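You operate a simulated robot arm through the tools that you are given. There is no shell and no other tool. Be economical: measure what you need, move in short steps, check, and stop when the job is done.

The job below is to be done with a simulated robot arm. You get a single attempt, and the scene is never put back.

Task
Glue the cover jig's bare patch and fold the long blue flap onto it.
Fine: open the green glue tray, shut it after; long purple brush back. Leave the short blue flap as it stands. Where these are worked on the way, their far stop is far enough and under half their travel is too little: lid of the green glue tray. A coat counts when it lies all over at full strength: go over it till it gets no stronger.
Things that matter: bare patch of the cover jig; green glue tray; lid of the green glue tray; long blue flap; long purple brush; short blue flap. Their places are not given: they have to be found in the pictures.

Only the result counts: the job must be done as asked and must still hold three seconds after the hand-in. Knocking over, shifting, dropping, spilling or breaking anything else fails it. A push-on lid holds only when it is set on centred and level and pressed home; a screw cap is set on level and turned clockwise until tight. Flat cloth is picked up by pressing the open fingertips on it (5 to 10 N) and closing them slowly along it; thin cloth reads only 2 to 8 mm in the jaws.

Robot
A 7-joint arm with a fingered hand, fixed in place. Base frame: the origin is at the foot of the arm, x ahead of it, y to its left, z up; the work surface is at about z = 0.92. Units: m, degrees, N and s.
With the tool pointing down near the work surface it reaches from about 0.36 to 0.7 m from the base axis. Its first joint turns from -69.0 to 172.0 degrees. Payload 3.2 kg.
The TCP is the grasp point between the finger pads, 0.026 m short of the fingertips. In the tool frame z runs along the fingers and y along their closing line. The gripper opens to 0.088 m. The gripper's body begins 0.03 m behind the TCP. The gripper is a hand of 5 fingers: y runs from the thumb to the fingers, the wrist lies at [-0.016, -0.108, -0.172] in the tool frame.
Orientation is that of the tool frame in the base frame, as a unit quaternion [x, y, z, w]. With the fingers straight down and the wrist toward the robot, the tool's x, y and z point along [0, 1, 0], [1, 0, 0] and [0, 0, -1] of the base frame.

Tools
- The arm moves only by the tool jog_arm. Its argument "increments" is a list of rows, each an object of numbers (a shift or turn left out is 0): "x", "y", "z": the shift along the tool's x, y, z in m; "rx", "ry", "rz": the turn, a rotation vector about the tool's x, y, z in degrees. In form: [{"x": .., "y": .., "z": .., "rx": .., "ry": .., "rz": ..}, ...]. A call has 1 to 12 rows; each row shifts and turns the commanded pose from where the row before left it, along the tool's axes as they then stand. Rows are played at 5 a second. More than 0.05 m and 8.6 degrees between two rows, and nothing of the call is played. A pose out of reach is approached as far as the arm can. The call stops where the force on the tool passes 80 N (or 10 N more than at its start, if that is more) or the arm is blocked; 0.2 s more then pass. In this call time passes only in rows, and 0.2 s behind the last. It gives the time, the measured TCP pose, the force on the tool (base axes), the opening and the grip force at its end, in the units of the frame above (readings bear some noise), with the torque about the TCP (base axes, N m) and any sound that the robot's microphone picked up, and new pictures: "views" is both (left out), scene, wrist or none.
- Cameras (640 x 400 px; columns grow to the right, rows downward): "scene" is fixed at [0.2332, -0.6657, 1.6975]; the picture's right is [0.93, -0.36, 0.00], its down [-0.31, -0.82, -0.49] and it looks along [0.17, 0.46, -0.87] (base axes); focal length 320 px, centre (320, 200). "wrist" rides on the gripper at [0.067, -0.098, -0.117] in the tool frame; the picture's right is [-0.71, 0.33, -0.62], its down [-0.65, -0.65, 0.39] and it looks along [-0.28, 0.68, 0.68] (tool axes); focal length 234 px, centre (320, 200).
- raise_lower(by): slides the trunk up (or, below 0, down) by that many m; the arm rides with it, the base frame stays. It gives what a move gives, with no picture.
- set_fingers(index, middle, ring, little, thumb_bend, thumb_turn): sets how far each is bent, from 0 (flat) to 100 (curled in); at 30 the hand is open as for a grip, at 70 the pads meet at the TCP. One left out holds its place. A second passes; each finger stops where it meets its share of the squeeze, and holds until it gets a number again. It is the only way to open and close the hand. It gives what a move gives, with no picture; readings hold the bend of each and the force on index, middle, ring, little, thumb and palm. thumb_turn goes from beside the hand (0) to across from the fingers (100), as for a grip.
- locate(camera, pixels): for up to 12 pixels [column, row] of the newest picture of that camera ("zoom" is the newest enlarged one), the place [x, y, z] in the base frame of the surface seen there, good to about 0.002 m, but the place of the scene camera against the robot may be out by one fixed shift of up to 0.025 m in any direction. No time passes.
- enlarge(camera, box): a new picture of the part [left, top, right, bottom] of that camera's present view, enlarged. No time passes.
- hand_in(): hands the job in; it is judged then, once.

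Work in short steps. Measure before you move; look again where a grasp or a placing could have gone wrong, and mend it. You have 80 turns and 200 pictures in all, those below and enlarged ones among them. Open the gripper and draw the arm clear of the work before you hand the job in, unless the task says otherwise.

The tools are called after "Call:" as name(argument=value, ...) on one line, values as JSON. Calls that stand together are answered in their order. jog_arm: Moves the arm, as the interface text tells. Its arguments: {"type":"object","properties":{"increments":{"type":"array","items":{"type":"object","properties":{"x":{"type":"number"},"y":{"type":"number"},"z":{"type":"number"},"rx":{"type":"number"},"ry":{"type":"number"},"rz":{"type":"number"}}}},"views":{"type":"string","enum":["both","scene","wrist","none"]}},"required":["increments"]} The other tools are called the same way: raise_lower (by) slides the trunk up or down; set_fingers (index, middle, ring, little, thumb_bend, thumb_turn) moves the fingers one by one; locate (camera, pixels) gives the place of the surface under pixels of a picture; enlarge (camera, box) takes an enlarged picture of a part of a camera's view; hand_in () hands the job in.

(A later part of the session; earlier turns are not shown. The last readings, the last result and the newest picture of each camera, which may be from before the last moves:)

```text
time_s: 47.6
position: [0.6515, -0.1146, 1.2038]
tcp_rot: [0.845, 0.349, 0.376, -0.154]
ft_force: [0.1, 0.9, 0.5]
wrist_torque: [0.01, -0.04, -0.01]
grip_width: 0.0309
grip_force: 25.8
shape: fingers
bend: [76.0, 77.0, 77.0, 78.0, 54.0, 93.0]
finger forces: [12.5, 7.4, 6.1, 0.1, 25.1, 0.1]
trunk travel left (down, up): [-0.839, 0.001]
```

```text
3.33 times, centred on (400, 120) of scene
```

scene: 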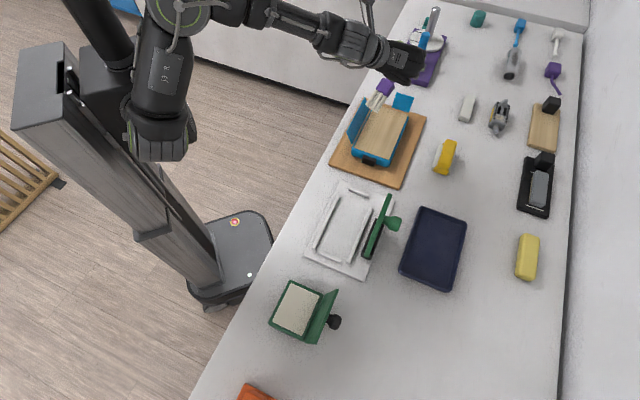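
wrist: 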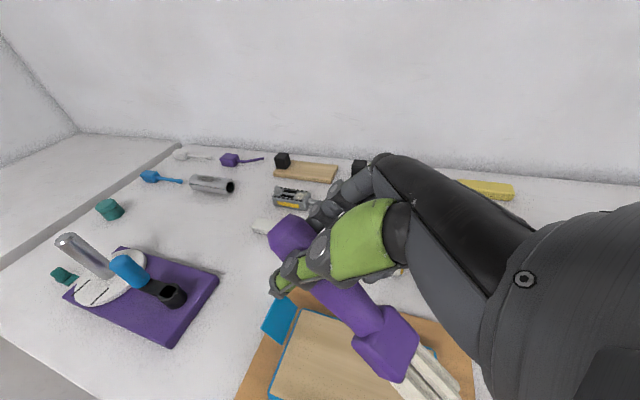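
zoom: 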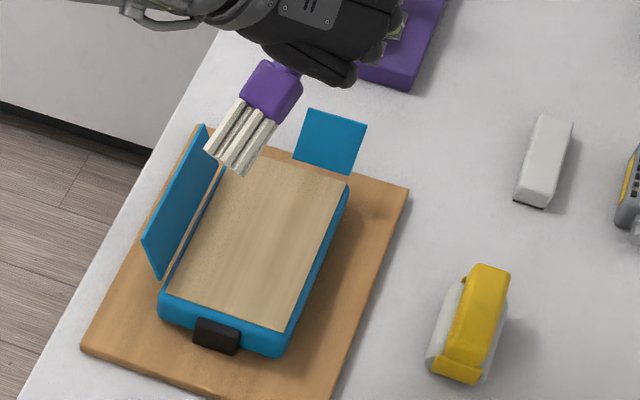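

The bristles are visibly whitish, so they carry glue. I descend onto the near-left part of the patch (tip target u≈0.285, v≈0.484) until light contact.

Call:
jog_arm(increments=[{"x": -0.0323, "y": -0.004, "z": 0.0157}, {"x": -0.0256, "z": 0.0231}, {"x": -0.0256, "z": 0.0231}, {"x": -0.019, "z": 0.0171}, {"x": -0.003, "z": 0.0027}, {"x": -0.003, "z": 0.0027}])

Call:
enlarge(camera="scene", box=[320, 60, 480, 180])

```text
time_s: 49.0
position: [0.6405, -0.1223, 1.0664]
tcp_rot: [0.844, 0.348, 0.376, -0.156]
ft_force: [0.4, 0.6, 1.5]
wrist_torque: [-0.01, 0.07, 0.01]
grip_width: 0.0309
grip_force: 25.0
shape: fingers
bend: [76.0, 77.0, 77.0, 78.0, 54.0, 93.0]
finger forces: [11.5, 8.0, 5.5, 0.1, 25.2, 0.1]
trunk travel left (down, up): [-0.839, 0.001]
```

scene: 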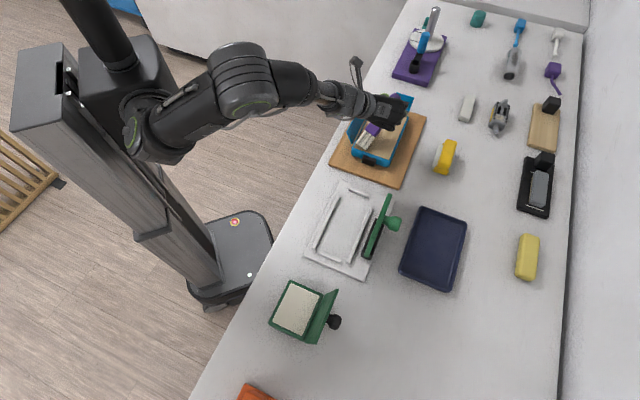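
wrist: 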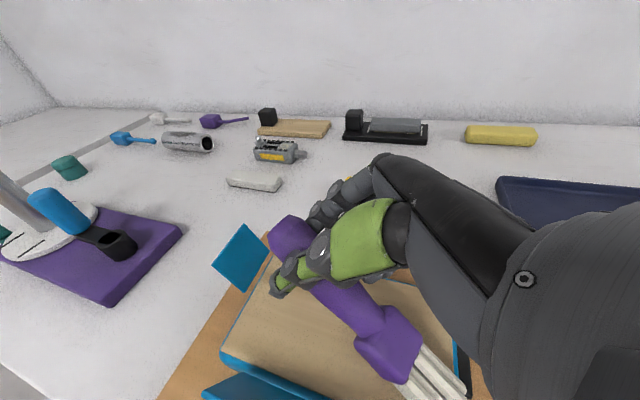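

```text
3.33 times, centred on (400, 120) of scene
```

zoom: 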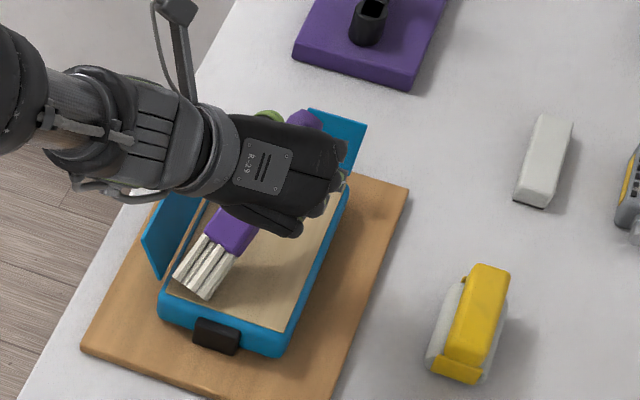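

Contact (~1.5 N) at the near-left. I do a short test stroke +u by 0.1 with slight pressure, then lift to see whether glue is laid; short of where the hand would come near the short flap.

Call:
jog_arm(increments=[{"x": -0.0015, "z": 0.0014}, {"x": 0.0134, "z": 0.0149}, {"x": 0.0134, "z": 0.0149}, {"x": 0.0134, "z": 0.0149}, {"x": 0.0134, "z": 0.0149}, {"x": 0.0134, "z": 0.0149}, {"x": 0.03, "z": -0.027}, {"x": 0.01, "z": -0.04}])

Call:
enlarge(camera="scene", box=[320, 60, 480, 180])

```text
time_s: 50.8
position: [0.6926, -0.0679, 1.1413]
tcp_rot: [0.843, 0.35, 0.377, -0.157]
ft_force: [0.0, -0.4, -0.4]
wrist_torque: [-0.01, -0.03, 0.02]
grip_width: 0.0306
grip_force: 25.2
shape: fingers
bend: [76.0, 77.0, 77.0, 78.0, 54.0, 93.0]
finger forces: [12.0, 8.0, 5.6, 0.3, 24.2, 0.0]
trunk travel left (down, up): [-0.839, 0.001]
```

scene: 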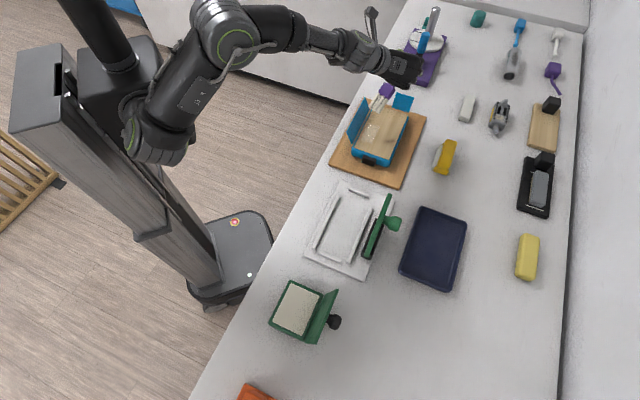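
wrist: 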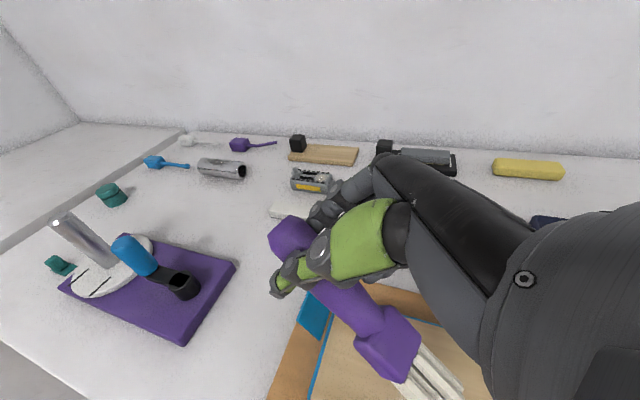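

```text
3.33 times, centred on (400, 120) of scene
```

zoom: 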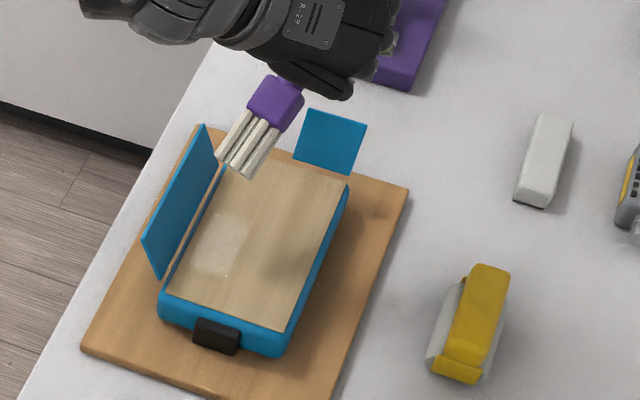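

A whitish strip appeared near (225,240), so glue is being laid. I zoom in to see its exact footprint.

Call:
enlarge(camera="scene", box=[350, 100, 410, 150])

Call:
locate(camera="zoom", pixels=[[100, 200], [200, 230], [220, 180], [260, 140], [300, 100], [180, 280]])

```text
8.00 times, centred on (380, 125) of scene
```

zoom: 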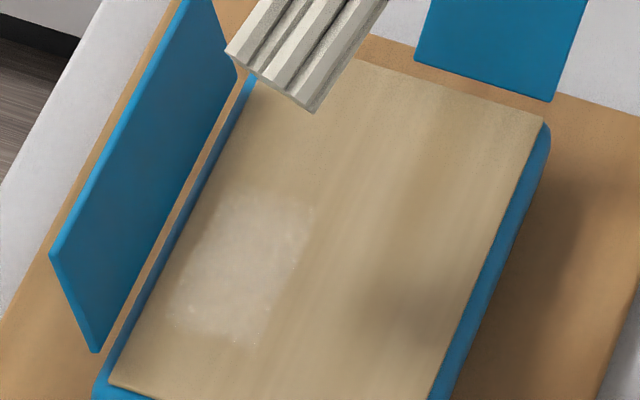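

```text
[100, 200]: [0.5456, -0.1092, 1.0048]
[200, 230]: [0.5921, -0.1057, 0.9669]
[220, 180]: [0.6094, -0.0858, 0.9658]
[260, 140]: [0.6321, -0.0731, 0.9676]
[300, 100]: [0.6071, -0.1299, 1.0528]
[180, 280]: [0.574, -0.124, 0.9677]
```

I locate the coat's corners to calibrate the footprint.

Call:
locate(camera="zoom", pixels=[[165, 318], [265, 350], [318, 207], [218, 185], [110, 380], [258, 85], [543, 122], [240, 265]])

```text
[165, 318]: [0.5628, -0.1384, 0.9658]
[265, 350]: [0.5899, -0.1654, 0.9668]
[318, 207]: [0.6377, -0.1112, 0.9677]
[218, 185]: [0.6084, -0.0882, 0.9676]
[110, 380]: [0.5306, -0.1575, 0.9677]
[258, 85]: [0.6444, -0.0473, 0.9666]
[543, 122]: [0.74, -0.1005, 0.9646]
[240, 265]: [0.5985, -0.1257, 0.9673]
```

The coat footprint is u 0.303–0.373, v 0.471–0.509, about 0.038 wide, and faint. I tilt to 65° (clearing the short flap for the far end) and reposition above the near-left corner.

Call:
jog_arm(increments=[{"ry": 5.6}, {"ry": 5.6}, {"ry": 5.6}, {"x": -0.0305, "z": -0.0259}, {"x": -0.0305, "z": -0.0259}, {"x": -0.0305, "z": -0.0259}])

Call:
enlarge(camera="scene", box=[320, 60, 480, 180])

```text
time_s: 52.2
position: [0.6173, -0.1447, 1.0893]
tcp_rot: [0.779, 0.323, 0.496, -0.205]
ft_force: [0.2, 0.8, 2.1]
wrist_torque: [0.0, 0.13, -0.02]
grip_width: 0.0306
grip_force: 23.9
shape: fingers
bend: [76.0, 77.0, 77.0, 78.0, 54.0, 93.0]
finger forces: [10.2, 8.1, 5.6, 0.1, 23.9, 0.1]
trunk travel left (down, up): [-0.839, 0.001]
```

scene: 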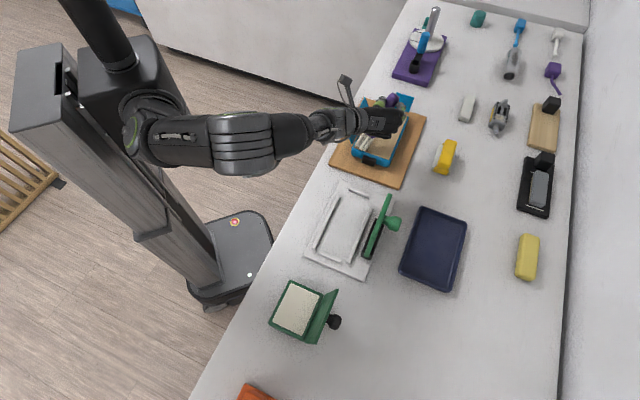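
wrist: 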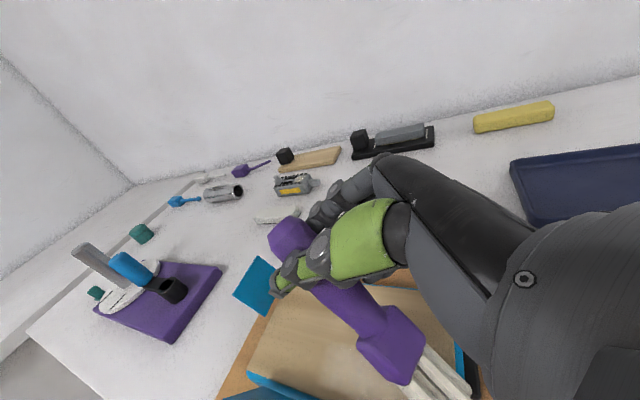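

```text
3.33 times, centred on (400, 120) of scene
```

zoom: 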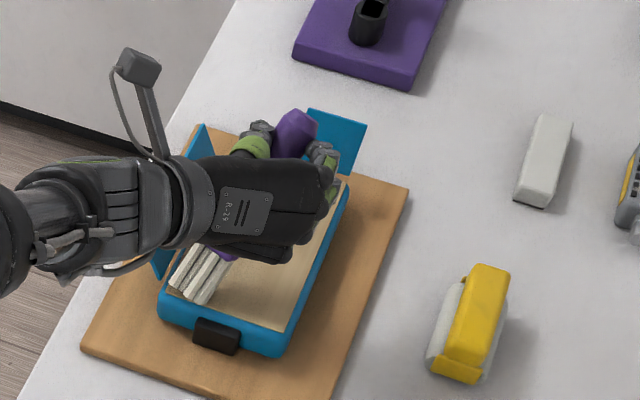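

Contact at 2 N right at the near-left corner. I press 3 mm and stroke slowly toward the far end.

Call:
jog_arm(increments=[{"x": -0.0027, "z": 0.0013}, {"x": 0.0063, "z": 0.0136}, {"x": 0.0063, "z": 0.0136}, {"x": 0.0063, "z": 0.0136}, {"x": 0.0063, "z": 0.0136}, {"x": 0.0063, "z": 0.0136}, {"x": 0.0063, "z": 0.0136}, {"x": 0.0063, "z": 0.0136}, {"x": 0.0063, "z": 0.0136}, {"x": 0.0063, "z": 0.0136}, {"x": 0.0063, "z": 0.0136}, {"x": 0.0063, "z": 0.0136}])

Call:
enlarge(camera="scene", box=[340, 80, 440, 160])

```text
time_s: 54.8
position: [0.7337, -0.027, 1.0843]
tcp_rot: [0.78, 0.323, 0.495, -0.205]
ft_force: [-0.6, -0.9, 0.4]
wrist_torque: [-0.03, 0.13, 0.01]
grip_width: 0.0303
grip_force: 24.7
shape: fingers
bend: [76.0, 77.0, 78.0, 78.0, 54.0, 93.0]
finger forces: [9.9, 8.6, 6.6, 0.1, 24.1, 0.0]
trunk travel left (down, up): [-0.839, 0.001]
```

scene: 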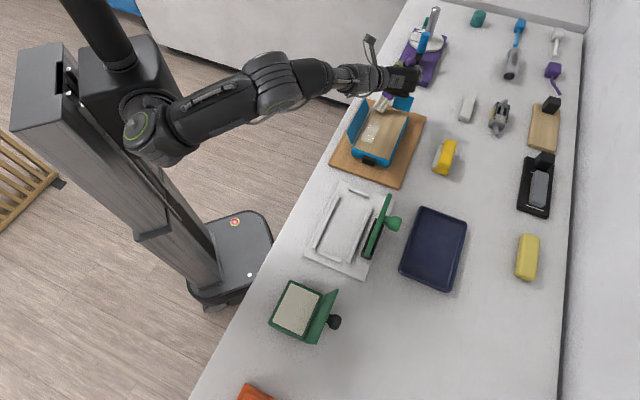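
wrist: 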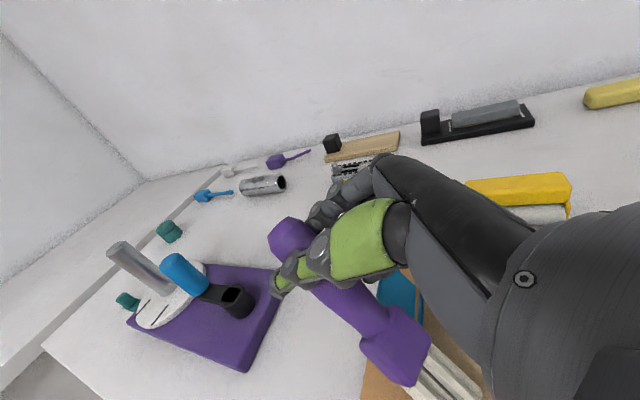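

```text
5.00 times, centred on (390, 120) of scene
```

zoom: 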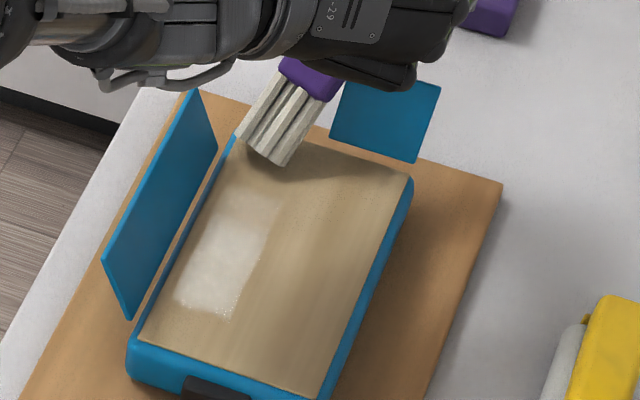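

The coat got stronger and its edges look straight (near edge at u≈0.303, right edge at v≈0.509), so the true bare patch may be a smaller strip under the flap. I lift and inspect.

Call:
jog_arm(increments=[{"x": 0.027, "z": -0.0127}, {"x": 0.027, "z": -0.0127}, {"x": 0.02, "z": -0.0093}], views="scene")

Call:
enlarge(camera="scene", box=[350, 95, 420, 155])

```text
time_s: 55.6
position: [0.7329, -0.0266, 1.1656]
tcp_rot: [0.78, 0.323, 0.495, -0.205]
ft_force: [0.2, 0.2, -0.5]
wrist_torque: [0.0, -0.02, 0.02]
grip_width: 0.0302
grip_force: 24.2
shape: fingers
bend: [76.0, 77.0, 77.0, 78.0, 54.0, 93.0]
finger forces: [11.5, 8.1, 5.7, 0.1, 23.7, 0.0]
trunk travel left (down, up): [-0.839, 0.001]
```

scene: 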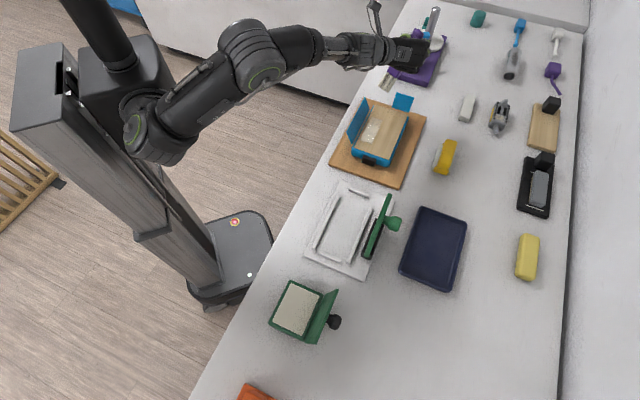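

```text
6.67 times, centred on (385, 125) of scene
```

zoom: 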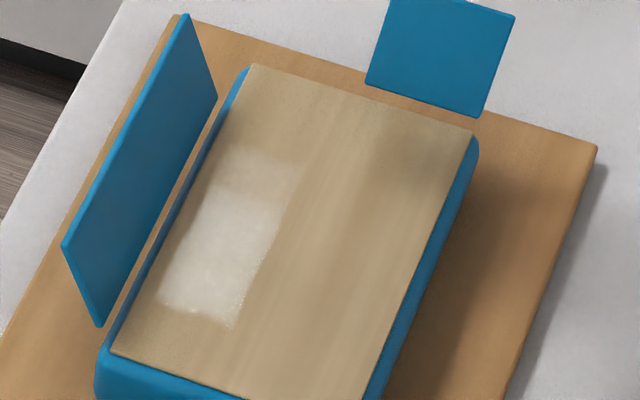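

The coat ends sharply at both ends although the brush travelled further, suggesting a strip-shaped patch. I measure its extents.

Call:
locate(camera="zoom", pixels=[[160, 298], [230, 326], [300, 168], [235, 150], [290, 195], [225, 180], [190, 240], [262, 258]])

Call:
enlarge(camera="scene", box=[362, 105, 402, 145])

```text
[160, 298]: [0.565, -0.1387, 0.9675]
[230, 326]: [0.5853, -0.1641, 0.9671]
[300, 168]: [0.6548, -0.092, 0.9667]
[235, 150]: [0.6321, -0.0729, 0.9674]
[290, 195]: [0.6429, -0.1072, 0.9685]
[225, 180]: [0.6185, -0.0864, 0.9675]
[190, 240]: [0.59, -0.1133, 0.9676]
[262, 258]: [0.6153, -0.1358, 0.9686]
```

```text
10.00 times, centred on (382, 125) of scene
```

zoom: 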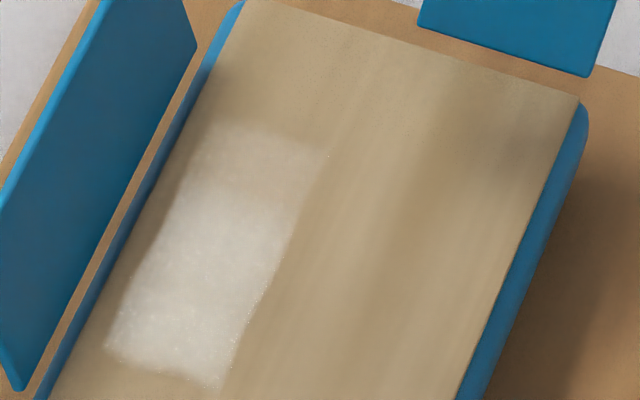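

The bare patch is the strip u 0.302–0.400, v≈0.471–0.508 (centred under the flap). I go over it again shifted 12 mm to the right (v) to test its width, then more passes.

Call:
jog_arm(increments=[{"x": -0.0277, "y": 0.004, "z": 0.0039}, {"x": -0.0277, "y": 0.004, "z": 0.0039}, {"x": -0.0277, "y": 0.004, "z": 0.0039}, {"x": -0.0074, "z": -0.0159}, {"x": -0.0074, "z": -0.0159}, {"x": -0.0074, "z": -0.0159}, {"x": -0.0074, "z": -0.0159}, {"x": -0.0074, "z": -0.0159}, {"x": -0.0074, "z": -0.0159}, {"x": -0.0074, "z": -0.0159}, {"x": -0.0074, "z": -0.0159}], views="none")

Call:
jog_arm(increments=[{"x": 0.0074, "z": 0.0159}, {"x": 0.0074, "z": 0.0159}, {"x": 0.0074, "z": 0.0159}, {"x": 0.0074, "z": 0.0159}, {"x": 0.0074, "z": 0.0159}, {"x": 0.0074, "z": 0.0159}, {"x": 0.0074, "z": 0.0159}, {"x": 0.0074, "z": 0.0159}, {"x": 0.027, "z": -0.0127}, {"x": 0.03, "z": 0.01}], views="scene")

Call:
enlarge(camera="scene", box=[362, 105, 402, 145])

```text
time_s: 58.0
position: [0.6245, -0.1518, 1.0883]
tcp_rot: [0.781, 0.322, 0.494, -0.205]
ft_force: [0.9, 0.1, 0.0]
wrist_torque: [-0.03, 0.05, -0.01]
grip_width: 0.0303
grip_force: 23.5
shape: fingers
bend: [76.0, 77.0, 77.0, 78.0, 54.0, 93.0]
finger forces: [11.0, 7.8, 5.7, 0.1, 23.1, 0.1]
trunk travel left (down, up): [-0.839, 0.001]
```

```text
time_s: 60.2
position: [0.7394, -0.0336, 1.1382]
tcp_rot: [0.781, 0.324, 0.494, -0.205]
ft_force: [-0.1, 0.0, -1.3]
wrist_torque: [-0.01, -0.02, -0.01]
grip_width: 0.0299
grip_force: 23.7
shape: fingers
bend: [76.0, 77.0, 77.0, 78.0, 54.0, 93.0]
finger forces: [11.1, 7.7, 5.7, 0.2, 22.9, 0.1]
trunk travel left (down, up): [-0.839, 0.001]
```

scene: 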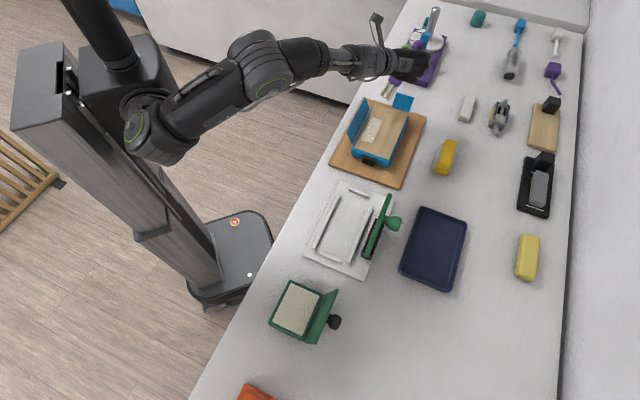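

```text
10.00 times, centred on (382, 125) of scene
```

zoom: 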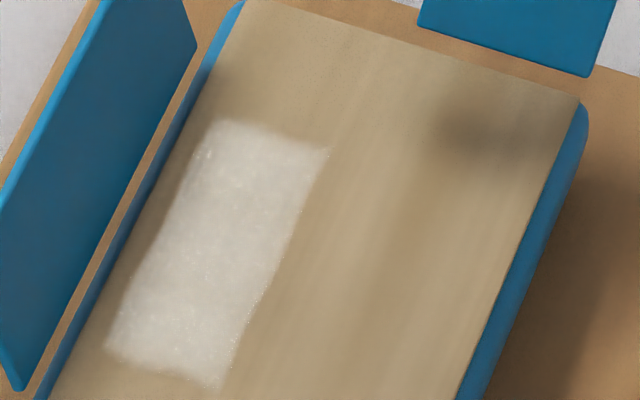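

The right edge stayed put, so the patch is confirmed as that strip, and the coat is now rather even. I do a back-and-forth pass shifted to the left side.

Call:
jog_arm(increments=[{"x": -0.0286, "y": -0.0078}, {"x": -0.0286, "y": -0.0078}, {"x": -0.0074, "z": -0.0159}, {"x": -0.0074, "z": -0.0159}, {"x": -0.0074, "z": -0.0159}, {"x": -0.0074, "z": -0.0159}, {"x": -0.0074, "z": -0.0159}, {"x": -0.0074, "z": -0.0159}, {"x": -0.0074, "z": -0.0159}, {"x": -0.0074, "z": -0.0159}], views="none")

Call:
jog_arm(increments=[{"x": 0.0074, "z": 0.0159}, {"x": 0.0074, "z": 0.0159}, {"x": 0.0074, "z": 0.0159}, {"x": 0.0074, "z": 0.0159}, {"x": 0.0074, "z": 0.0159}, {"x": 0.0074, "z": 0.0159}, {"x": 0.0074, "z": 0.0159}, {"x": 0.0074, "z": 0.0159}, {"x": 0.027, "z": -0.0127}, {"x": 0.03, "z": 0.01}], views="scene")

Call:
enlarge(camera="scene", box=[362, 105, 402, 145])

```text
time_s: 62.4
position: [0.6127, -0.1459, 1.0888]
tcp_rot: [0.78, 0.322, 0.495, -0.205]
ft_force: [0.3, -0.3, -0.5]
wrist_torque: [0.02, 0.0, 0.02]
grip_width: 0.0296
grip_force: 23.7
shape: fingers
bend: [76.0, 77.0, 77.0, 78.0, 54.0, 93.0]
finger forces: [11.0, 7.5, 5.6, 0.2, 22.4, 0.0]
trunk travel left (down, up): [-0.839, 0.001]
```

```text
time_s: 64.6
position: [0.7253, -0.0249, 1.1384]
tcp_rot: [0.78, 0.323, 0.495, -0.204]
ft_force: [1.2, -0.4, -1.0]
wrist_torque: [0.02, -0.03, 0.01]
grip_width: 0.0295
grip_force: 23.6
shape: fingers
bend: [76.0, 77.0, 77.0, 78.0, 54.0, 94.0]
finger forces: [11.1, 7.5, 5.7, 0.3, 22.3, 0.1]
trunk travel left (down, up): [-0.839, 0.001]
```

scene: 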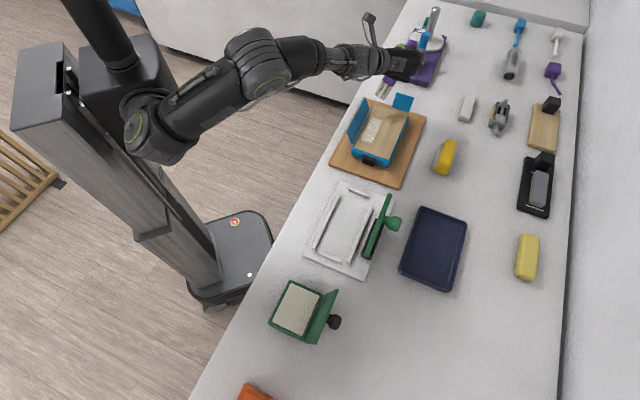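

```text
10.00 times, centred on (382, 125) of scene
```

zoom: 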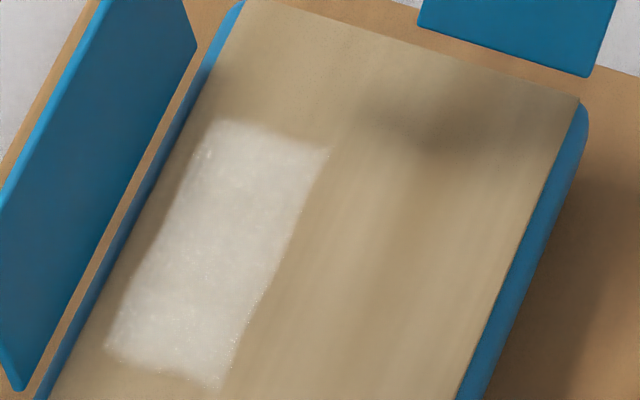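

The last pass had almost no contact force. I make one more centred pass, pressed about 5 mm deeper, back and forth, and compare.

Call:
jog_arm(increments=[{"x": -0.029, "y": 0.004, "z": 0.0025}, {"x": -0.029, "y": 0.004, "z": 0.0025}, {"x": -0.0118, "z": -0.0254}, {"x": -0.0118, "z": -0.0254}, {"x": -0.0118, "z": -0.0254}, {"x": -0.0118, "z": -0.0254}, {"x": -0.0118, "z": -0.0254}], views="none")

Call:
jog_arm(increments=[{"x": -0.0018, "y": 0.003, "z": 0.0008}, {"x": 0.0074, "z": 0.0159}, {"x": 0.0074, "z": 0.0159}, {"x": 0.0074, "z": 0.0159}, {"x": 0.0074, "z": 0.0159}, {"x": 0.0074, "z": 0.0159}, {"x": 0.0074, "z": 0.0159}, {"x": 0.0074, "z": 0.0159}, {"x": 0.0074, "z": 0.0159}], views="none")

Call:
jog_arm(increments=[{"x": 0.027, "z": -0.0127}, {"x": 0.036, "z": 0.01}], views="scene")

Call:
enlarge(camera="scene", box=[362, 105, 402, 145])

Call:
enlarge(camera="scene", box=[360, 60, 420, 100])

```text
time_s: 66.2
position: [0.6164, -0.1512, 1.0884]
tcp_rot: [0.78, 0.322, 0.496, -0.204]
ft_force: [-0.7, -0.2, 0.6]
wrist_torque: [0.0, -0.01, -0.02]
grip_width: 0.0293
grip_force: 23.1
shape: fingers
bend: [76.0, 77.0, 77.0, 78.0, 54.0, 94.0]
finger forces: [11.0, 7.4, 5.7, 0.4, 22.1, 0.0]
trunk travel left (down, up): [-0.839, 0.001]
```

```text
time_s: 68.2
position: [0.7212, -0.0502, 1.0833]
tcp_rot: [0.78, 0.323, 0.495, -0.204]
ft_force: [0.0, 0.2, 0.6]
wrist_torque: [-0.05, 0.1, 0.05]
grip_width: 0.0293
grip_force: 22.5
shape: fingers
bend: [76.0, 77.0, 77.0, 78.0, 54.0, 93.0]
finger forces: [9.6, 7.5, 5.9, 0.5, 22.0, 0.1]
trunk travel left (down, up): [-0.839, 0.001]
```

```text
time_s: 68.8
position: [0.7377, -0.0315, 1.1416]
tcp_rot: [0.78, 0.323, 0.495, -0.204]
ft_force: [-0.5, 0.1, -0.9]
wrist_torque: [0.02, -0.03, 0.01]
grip_width: 0.0295
grip_force: 22.6
shape: fingers
bend: [76.0, 77.0, 77.0, 78.0, 54.0, 94.0]
finger forces: [10.3, 7.0, 6.0, 0.7, 21.6, 0.0]
trunk travel left (down, up): [-0.839, 0.001]
```

scene: 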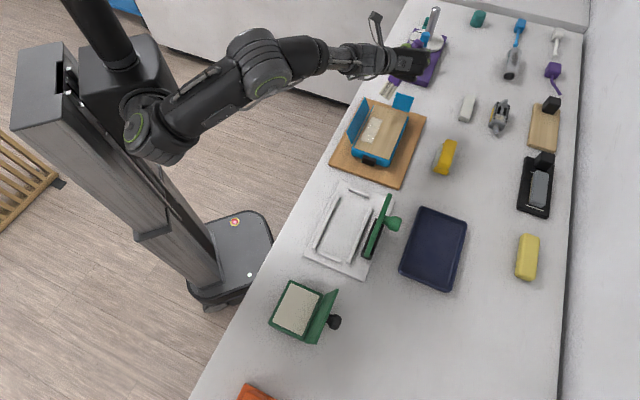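

```text
10.00 times, centred on (382, 125) of scene
```

zoom: 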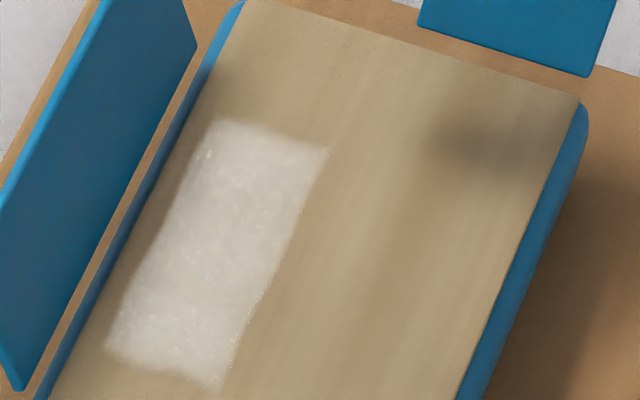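

```text
10.00 times, centred on (390, 80) of scene
```

zoom: 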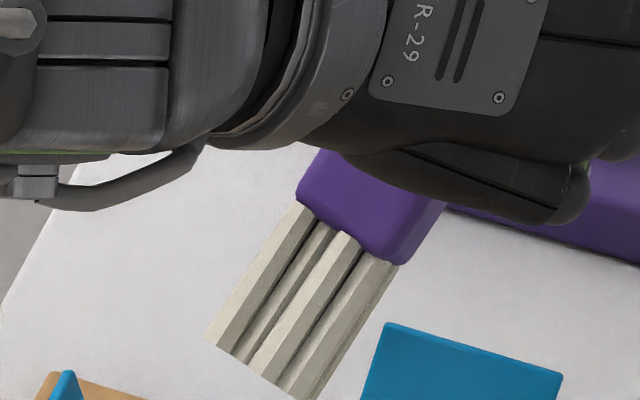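

The coat didn't change: it is either saturated or the brush is spent. To be sure I re-dip once; I go back to 48° tilt and travel toward the tray along the same path.

Call:
jog_arm(increments=[{"x": 0.027, "z": -0.0127, "ry": -5.6}, {"x": 0.03, "z": -0.017, "ry": -5.6}, {"ry": -5.6}, {"x": -0.0321, "z": -0.0357}, {"x": -0.0321, "z": -0.0357}, {"x": -0.0321, "z": -0.0357}, {"x": -0.0321, "z": -0.0357}, {"x": -0.0321, "z": -0.0357}, {"x": -0.0321, "z": -0.0357}, {"x": -0.0321, "z": -0.0357}, {"x": -0.0321, "z": -0.0357}, {"x": -0.0321, "z": -0.0357}], views="none")

Call:
jog_arm(increments=[{"x": -0.0321, "z": -0.0357}, {"x": -0.0321, "z": -0.0357}, {"x": -0.0321, "z": -0.0357}], views="scene")

```text
time_s: 71.4
position: [0.5768, -0.1881, 1.1887]
tcp_rot: [0.857, 0.341, 0.352, -0.159]
ft_force: [0.0, 0.3, -0.9]
wrist_torque: [-0.02, -0.02, -0.02]
grip_width: 0.0287
grip_force: 21.4
shape: fingers
bend: [76.0, 77.0, 77.0, 78.0, 54.0, 94.0]
finger forces: [10.2, 6.4, 4.9, 0.5, 20.5, 0.0]
out of reach, approached as far as the arm can: row 2, 8, 9, 10, 11, 12
trunk travel left (down, up): [-0.839, 0.001]
```

```text
time_s: 72.2
position: [0.5767, -0.1871, 1.1893]
tcp_rot: [0.857, 0.341, 0.352, -0.158]
ft_force: [-0.1, 0.0, -0.3]
wrist_torque: [-0.02, -0.01, -0.02]
grip_width: 0.0283
grip_force: 21.6
shape: fingers
bend: [76.0, 77.0, 77.0, 78.0, 54.0, 94.0]
finger forces: [10.2, 6.4, 5.0, 0.6, 20.4, 0.0]
out of reach, approached as far as the arm can: row 1, 2, 3
trunk travel left (down, up): [-0.839, 0.001]
```

scene: 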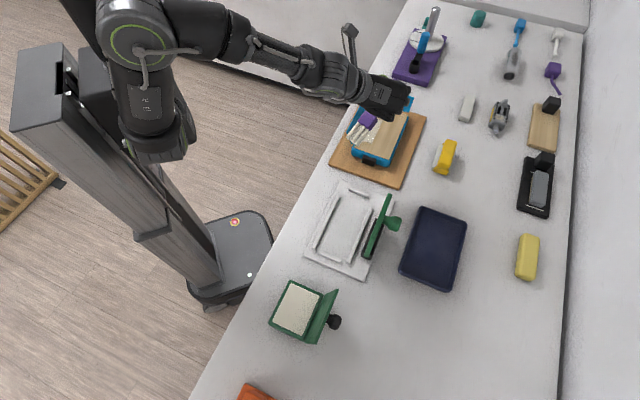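

The arm is at a posture limit with this tilt. I level the hand (the brush stays horizontal, high up) and then continue along -u.

Call:
jog_arm(increments=[{"ry": -8.5}, {"ry": -8.5}, {"ry": -8.5}, {"ry": -8.5}, {"ry": -8.5}, {"x": -0.045}, {"x": -0.045}, {"x": -0.045}, {"x": -0.045}, {"x": -0.045}], views="scene")

```text
time_s: 74.4
position: [0.4107, -0.3491, 1.1769]
tcp_rot: [0.927, 0.375, 0.019, -0.025]
ft_force: [-0.7, -0.6, 0.3]
wrist_torque: [0.06, -0.06, 0.0]
grip_width: 0.0285
grip_force: 20.4
shape: fingers
bend: [76.0, 77.0, 77.0, 78.0, 54.0, 94.0]
finger forces: [10.2, 6.4, 4.5, 0.4, 20.3, 0.1]
out of reach, approached as far as the arm can: row 9
trunk travel left (down, up): [-0.839, 0.001]
```

scene: 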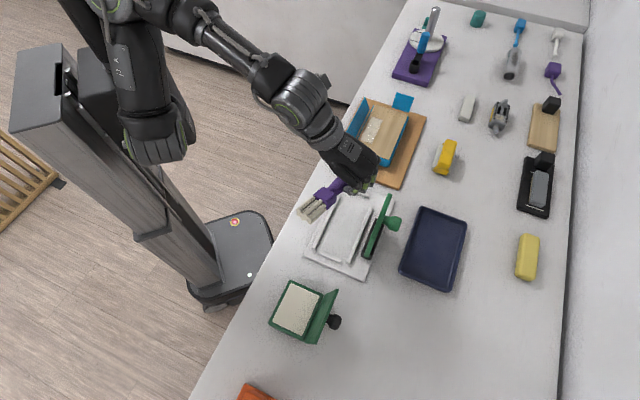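

It moves again. I continue to the tray side and re-tilt to 48°.

Call:
jog_arm(increments=[{"x": -0.0425}, {"x": -0.0425}, {"x": -0.0425}, {"ry": 8}, {"ry": 8}, {"ry": 8}, {"ry": 8}, {"ry": 8}, {"ry": 6}], views="scene")

Call:
enlarge(camera="scene", box=[240, 230, 400, 350])

```text
time_s: 76.4
position: [0.3231, -0.4366, 1.1677]
tcp_rot: [0.846, 0.336, 0.379, -0.169]
ft_force: [-0.9, 0.1, -1.0]
wrist_torque: [-0.03, 0.0, -0.01]
grip_width: 0.0282
grip_force: 21.2
shape: fingers
bend: [77.0, 77.0, 77.0, 78.0, 54.0, 94.0]
finger forces: [10.1, 6.3, 4.7, 0.4, 20.2, 0.0]
trunk travel left (down, up): [-0.839, 0.001]
```

scene: 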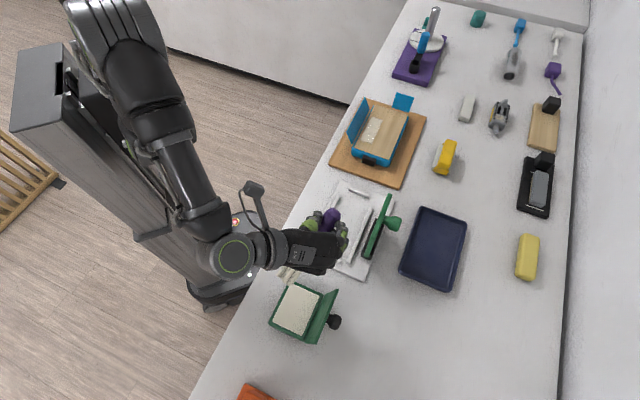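

```text
3.33 times, centred on (320, 290) of scene
```

zoom: 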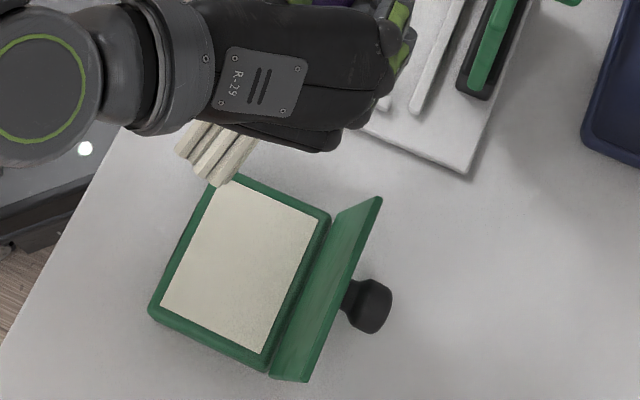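

Nearly the same pose as before the first dip, with the tip about 1 cm nearer the robot. I correct that, descend to contact, wipe, and lift.

Call:
jog_arm(increments=[{"x": -0.022, "y": 0.003, "z": 0.019}, {"x": -0.022, "y": 0.003, "z": 0.019}, {"x": -0.022, "y": 0.003, "z": 0.019}, {"x": -0.022, "y": 0.002, "z": 0.019}, {"x": -0.004, "z": 0.0036}, {"x": -0.003, "z": 0.0027}], views="wrist")

Call:
enlarge(camera="scene", box=[240, 230, 400, 350])

```text
time_s: 77.8
position: [0.3298, -0.442, 1.0414]
tcp_rot: [0.846, 0.336, 0.379, -0.169]
ft_force: [0.1, 0.0, 0.5]
wrist_torque: [0.0, 0.05, -0.02]
grip_width: 0.0282
grip_force: 21.2
shape: fingers
bend: [77.0, 77.0, 77.0, 78.0, 54.0, 94.0]
finger forces: [9.9, 6.6, 4.4, 0.4, 20.7, 0.0]
trunk travel left (down, up): [-0.839, 0.001]
```

wrist: 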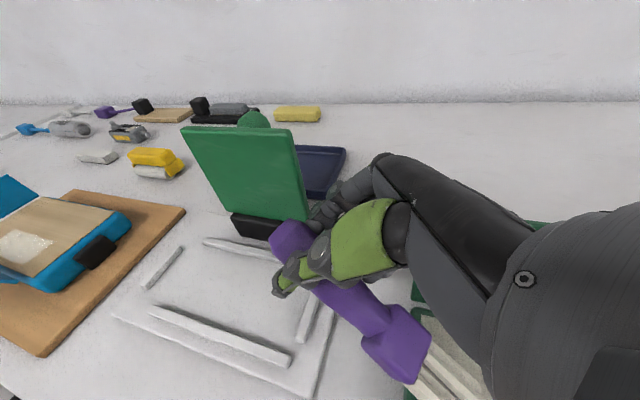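

```text
3.33 times, centred on (320, 290) of scene
```

zoom: 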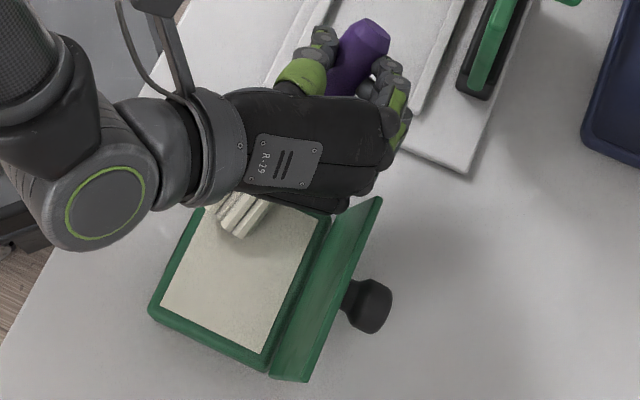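

Light touch. I press 4 mm, wipe, lift and travel back to the jig along the path that worked before.

Call:
jog_arm(increments=[{"x": -0.003, "z": 0.0027}, {"x": -0.004, "z": -0.0035}, {"x": -0.004, "z": -0.0035, "y": -0.004}, {"y": -0.004}, {"y": 0.008}, {"x": 0.008, "z": 0.007}, {"x": 0.0271, "z": -0.0241}, {"x": 0.0271, "z": -0.0241}, {"x": 0.0271, "z": -0.0241}, {"x": 0.0271, "z": -0.0241}, {"x": 0.005, "z": -0.005}], views="none")

Call:
jog_arm(increments=[{"x": 0.0308, "z": 0.0342}, {"x": 0.0308, "z": 0.0342}, {"x": 0.0308, "z": 0.0342}, {"x": 0.0308, "z": 0.0342}, {"x": 0.0308, "z": 0.0342}, {"x": 0.0308, "z": 0.0342}, {"x": 0.0308, "z": 0.0342}, {"x": 0.0308, "z": 0.0342}, {"x": 0.0308, "z": 0.0342}, {"x": 0.0308, "z": 0.0342}], views="none")

Call:
jog_arm(increments=[{"ry": 5.6}, {"ry": 5.6}, {"ry": 5.4}], views="scene")

Call:
enlarge(camera="scene", box=[330, 60, 430, 150])

```text
time_s: 80.2
position: [0.3311, -0.4458, 1.1909]
tcp_rot: [0.846, 0.335, 0.378, -0.17]
ft_force: [0.5, 0.6, -0.2]
wrist_torque: [0.03, -0.02, 0.0]
grip_width: 0.0278
grip_force: 21.1
shape: fingers
bend: [77.0, 77.0, 77.0, 78.0, 54.0, 94.0]
finger forces: [10.1, 6.7, 5.5, 0.5, 20.4, 0.0]
trunk travel left (down, up): [-0.839, 0.001]
```

```text
time_s: 82.4
position: [0.6647, -0.1194, 1.1979]
tcp_rot: [0.846, 0.336, 0.377, -0.168]
ft_force: [0.0, 0.1, -0.9]
wrist_torque: [-0.04, -0.01, -0.03]
grip_width: 0.0275
grip_force: 20.8
shape: fingers
bend: [77.0, 77.0, 77.0, 78.0, 54.0, 94.0]
finger forces: [9.7, 7.0, 4.9, 0.4, 19.9, 0.0]
trunk travel left (down, up): [-0.839, 0.001]
```

```text
time_s: 83.2
position: [0.6606, -0.126, 1.1988]
tcp_rot: [0.782, 0.306, 0.498, -0.216]
ft_force: [0.2, 0.9, -0.9]
wrist_torque: [-0.04, -0.06, 0.03]
grip_width: 0.0274
grip_force: 20.3
shape: fingers
bend: [77.0, 77.0, 77.0, 78.0, 54.0, 95.0]
finger forces: [9.2, 7.4, 4.3, 0.5, 19.7, 0.1]
trunk travel left (down, up): [-0.839, 0.001]
```

scene: 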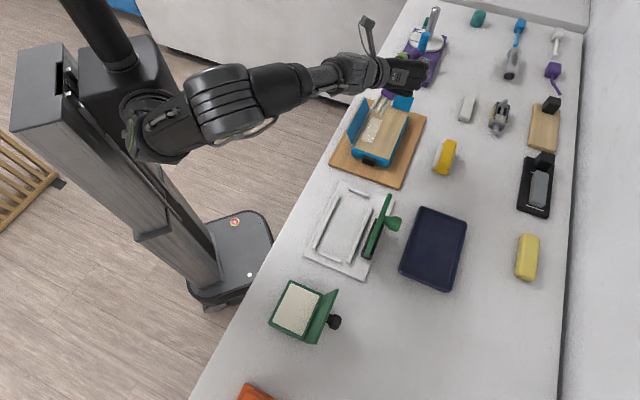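

```text
4.44 times, centred on (380, 105) of scene
```

zoom: 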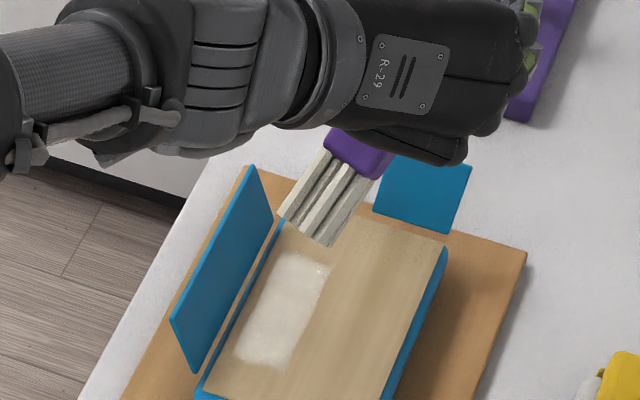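

The bristles are white again. I descend on the near end and make three overlapping passes with firmer pressure, then lift and inspect.

Call:
jog_arm(increments=[{"x": -0.0306, "z": 0.0024}, {"x": -0.0306, "z": 0.0024}, {"x": -0.0306, "z": 0.0024}, {"x": -0.0306, "z": 0.0024}, {"x": 0.0074, "z": 0.0159}, {"x": 0.0074, "z": 0.0159}, {"x": 0.0074, "z": 0.0159}, {"x": 0.0074, "z": 0.0159}, {"x": 0.0074, "z": 0.0159}, {"x": 0.0074, "z": 0.0159}, {"x": 0.0074, "z": 0.0159}, {"x": 0.0074, "z": 0.0159}], views="none")

Call:
jog_arm(increments=[{"y": -0.012}, {"x": -0.0074, "z": -0.0159}, {"x": -0.0074, "z": -0.0159}, {"x": -0.0074, "z": -0.0159}, {"x": -0.0074, "z": -0.0159}, {"x": -0.0074, "z": -0.0159}, {"x": -0.0074, "z": -0.0159}, {"x": -0.0074, "z": -0.0159}, {"x": -0.0074, "z": -0.0159}], views="none")

Call:
jog_arm(increments=[{"y": 0.005}, {"x": 0.0074, "z": 0.0159}, {"x": 0.0074, "z": 0.0159}, {"x": 0.0074, "z": 0.0159}, {"x": 0.0074, "z": 0.0159}, {"x": 0.0074, "z": 0.0159}, {"x": 0.0074, "z": 0.0159}, {"x": 0.0074, "z": 0.0159}, {"x": 0.0074, "z": 0.0159}, {"x": 0.027, "z": -0.0127}, {"x": 0.036, "z": 0.01}, {"x": 0.036, "z": -0.01}], views="scene")

Call:
enlarge(camera="scene", box=[362, 105, 402, 145])

```text
time_s: 85.8
position: [0.7312, -0.0549, 1.0815]
tcp_rot: [0.782, 0.307, 0.497, -0.216]
ft_force: [0.0, 0.8, 1.1]
wrist_torque: [-0.07, 0.11, 0.03]
grip_width: 0.027
grip_force: 21.7
shape: fingers
bend: [77.0, 77.0, 78.0, 78.0, 54.0, 95.0]
finger forces: [8.7, 7.6, 5.0, 0.8, 19.9, 0.0]
trunk travel left (down, up): [-0.839, 0.001]
```

```text
time_s: 87.8
position: [0.6208, -0.1447, 1.0828]
tcp_rot: [0.783, 0.307, 0.497, -0.215]
ft_force: [-0.4, 1.0, -1.2]
wrist_torque: [-0.01, -0.01, 0.0]
grip_width: 0.0268
grip_force: 20.4
shape: fingers
bend: [77.0, 77.0, 77.0, 78.0, 54.0, 95.0]
finger forces: [9.4, 7.2, 4.7, 0.5, 19.4, 0.0]
trunk travel left (down, up): [-0.839, 0.001]
```

```text
time_s: 90.4
position: [0.7487, -0.0295, 1.181]
tcp_rot: [0.782, 0.308, 0.496, -0.216]
ft_force: [-0.3, -1.0, -0.6]
wrist_torque: [0.01, 0.01, -0.03]
grip_width: 0.0268
grip_force: 20.8
shape: fingers
bend: [77.0, 77.0, 77.0, 78.0, 54.0, 95.0]
finger forces: [9.3, 7.5, 4.8, 0.5, 19.1, 0.1]
trunk travel left (down, up): [-0.839, 0.001]
```

scene: 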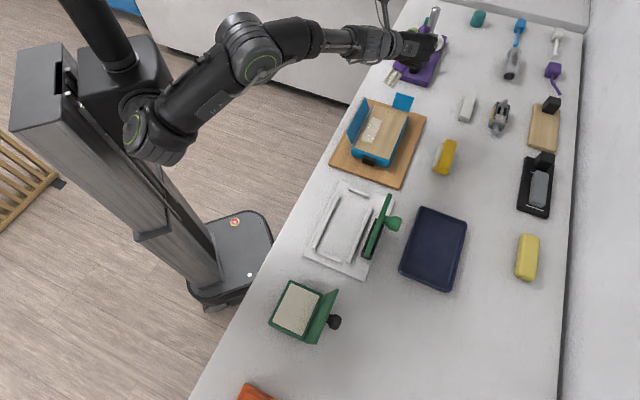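

```text
10.00 times, centred on (382, 125) of scene
```

zoom: 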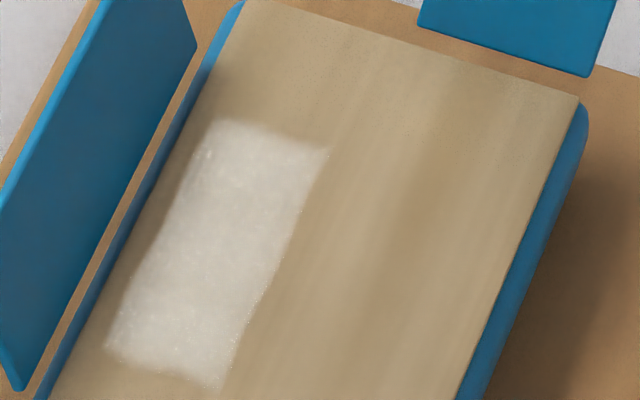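

No change after a fresh load, so the coat is saturated (full strength) all over the strip. Now I return the brush: back off along -u while tilted, level the hand, then travel toward the brush's place.

Call:
jog_arm(increments=[{"x": -0.019, "z": -0.0408}, {"x": -0.019, "z": -0.0408}, {"x": -0.019, "z": -0.0408}, {"x": -0.019, "z": -0.0408}, {"ry": -8.2}, {"ry": -8.2}, {"ry": -8.2}, {"ry": -8.2}, {"ry": -8.2}, {"ry": -8.2}, {"ry": -8.2}, {"ry": -7.6}], views="none")

Call:
jog_arm(increments=[{"x": -0.045}, {"x": -0.045}, {"x": -0.045}, {"x": -0.045}, {"x": -0.045}, {"x": -0.045}, {"x": -0.045}, {"x": -0.045}, {"x": -0.045}, {"x": -0.04}], views="scene")

```text
time_s: 93.0
position: [0.6198, -0.1709, 1.1818]
tcp_rot: [0.931, 0.363, 0.009, -0.033]
ft_force: [0.2, 1.2, -0.9]
wrist_torque: [0.0, -0.04, 0.0]
grip_width: 0.0264
grip_force: 19.6
shape: fingers
bend: [77.0, 77.0, 77.0, 78.0, 55.0, 95.0]
finger forces: [9.8, 7.2, 4.7, 0.0, 18.8, 0.1]
trunk travel left (down, up): [-0.839, 0.001]
```

```text
time_s: 95.2
position: [0.2991, -0.4663, 1.172]
tcp_rot: [0.927, 0.375, -0.001, -0.016]
ft_force: [0.3, -0.3, -0.4]
wrist_torque: [0.02, -0.05, -0.01]
grip_width: 0.026
grip_force: 20.2
shape: fingers
bend: [77.0, 77.0, 77.0, 78.0, 55.0, 95.0]
finger forces: [9.9, 7.3, 4.5, 0.0, 18.9, 0.0]
trunk travel left (down, up): [-0.839, 0.001]
```

scene: 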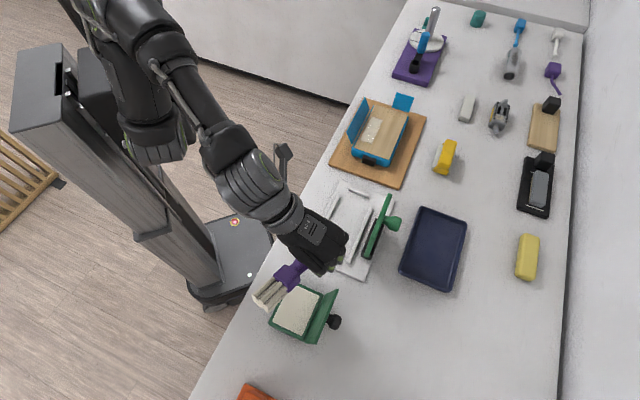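

I measure the brush's in-hand pose in this view before placing.

Call:
enlarge(camera="scene", box=[240, 230, 360, 320])

Call:
locate(camera="scene", pixels=[[256, 298], [262, 302], [268, 307], [275, 290], [290, 273], [280, 276], [296, 284]])

```text
4.44 times, centred on (300, 275) of scene
```

zoom: 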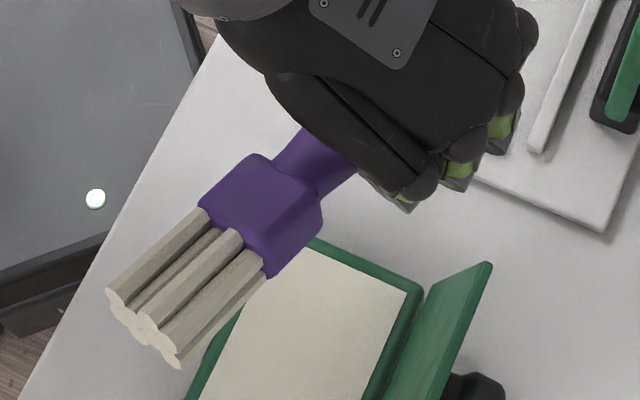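

```text
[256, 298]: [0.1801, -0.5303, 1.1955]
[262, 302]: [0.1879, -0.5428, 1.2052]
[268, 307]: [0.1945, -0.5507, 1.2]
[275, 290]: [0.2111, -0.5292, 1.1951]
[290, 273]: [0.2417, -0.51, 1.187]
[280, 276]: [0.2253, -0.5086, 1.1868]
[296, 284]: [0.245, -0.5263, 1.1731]
```

The brush is yawed 16° and pitched about 14° bristles-up in the hand. I move over its place at height, then yaw -16° and tilt +14° to make it parallel to its original line and level.

Call:
jog_arm(increments=[{"x": -0.005, "y": 0.04}, {"x": -0.005, "y": 0.04}, {"x": -0.005, "y": 0.04}, {"x": -0.006, "y": 0.039}, {"rz": -8}, {"rz": -8}, {"ry": 7}, {"ry": 7}, {"z": 0.03}, {"z": 0.03}], views="scene")

Call:
enlarge(camera="scene", box=[290, 260, 430, 390])

```text
time_s: 97.4
position: [0.4025, -0.5804, 1.1108]
tcp_rot: [0.859, 0.494, 0.107, -0.078]
ft_force: [0.0, -0.5, -0.7]
wrist_torque: [0.04, 0.01, 0.0]
grip_width: 0.0261
grip_force: 19.9
shape: fingers
bend: [77.0, 77.0, 77.0, 78.0, 55.0, 95.0]
finger forces: [9.8, 6.9, 4.4, 0.1, 18.6, 0.1]
trunk travel left (down, up): [-0.839, 0.001]
```

scene: 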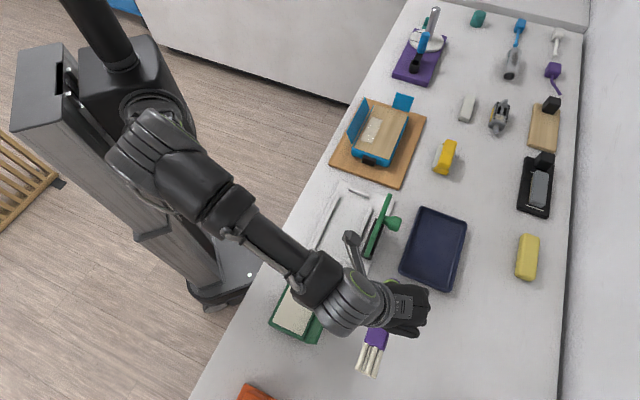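

```text
3.08 times, centred on (360, 325) of scene
```

zoom: 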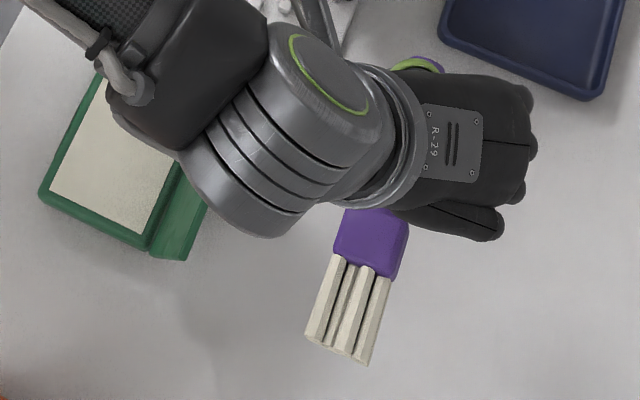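

Reached. I check where the brush is now relative to its original line.

Call:
locate(camera="zoom", pixels=[[310, 335], [335, 345], [362, 360], [365, 240], [350, 300], [385, 260], [340, 250]])

```text
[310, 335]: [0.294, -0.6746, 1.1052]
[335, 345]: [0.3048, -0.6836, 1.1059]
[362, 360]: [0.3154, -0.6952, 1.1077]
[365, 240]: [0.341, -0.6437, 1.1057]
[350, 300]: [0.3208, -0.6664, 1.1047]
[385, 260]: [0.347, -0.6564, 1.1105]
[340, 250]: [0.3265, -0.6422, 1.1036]
```

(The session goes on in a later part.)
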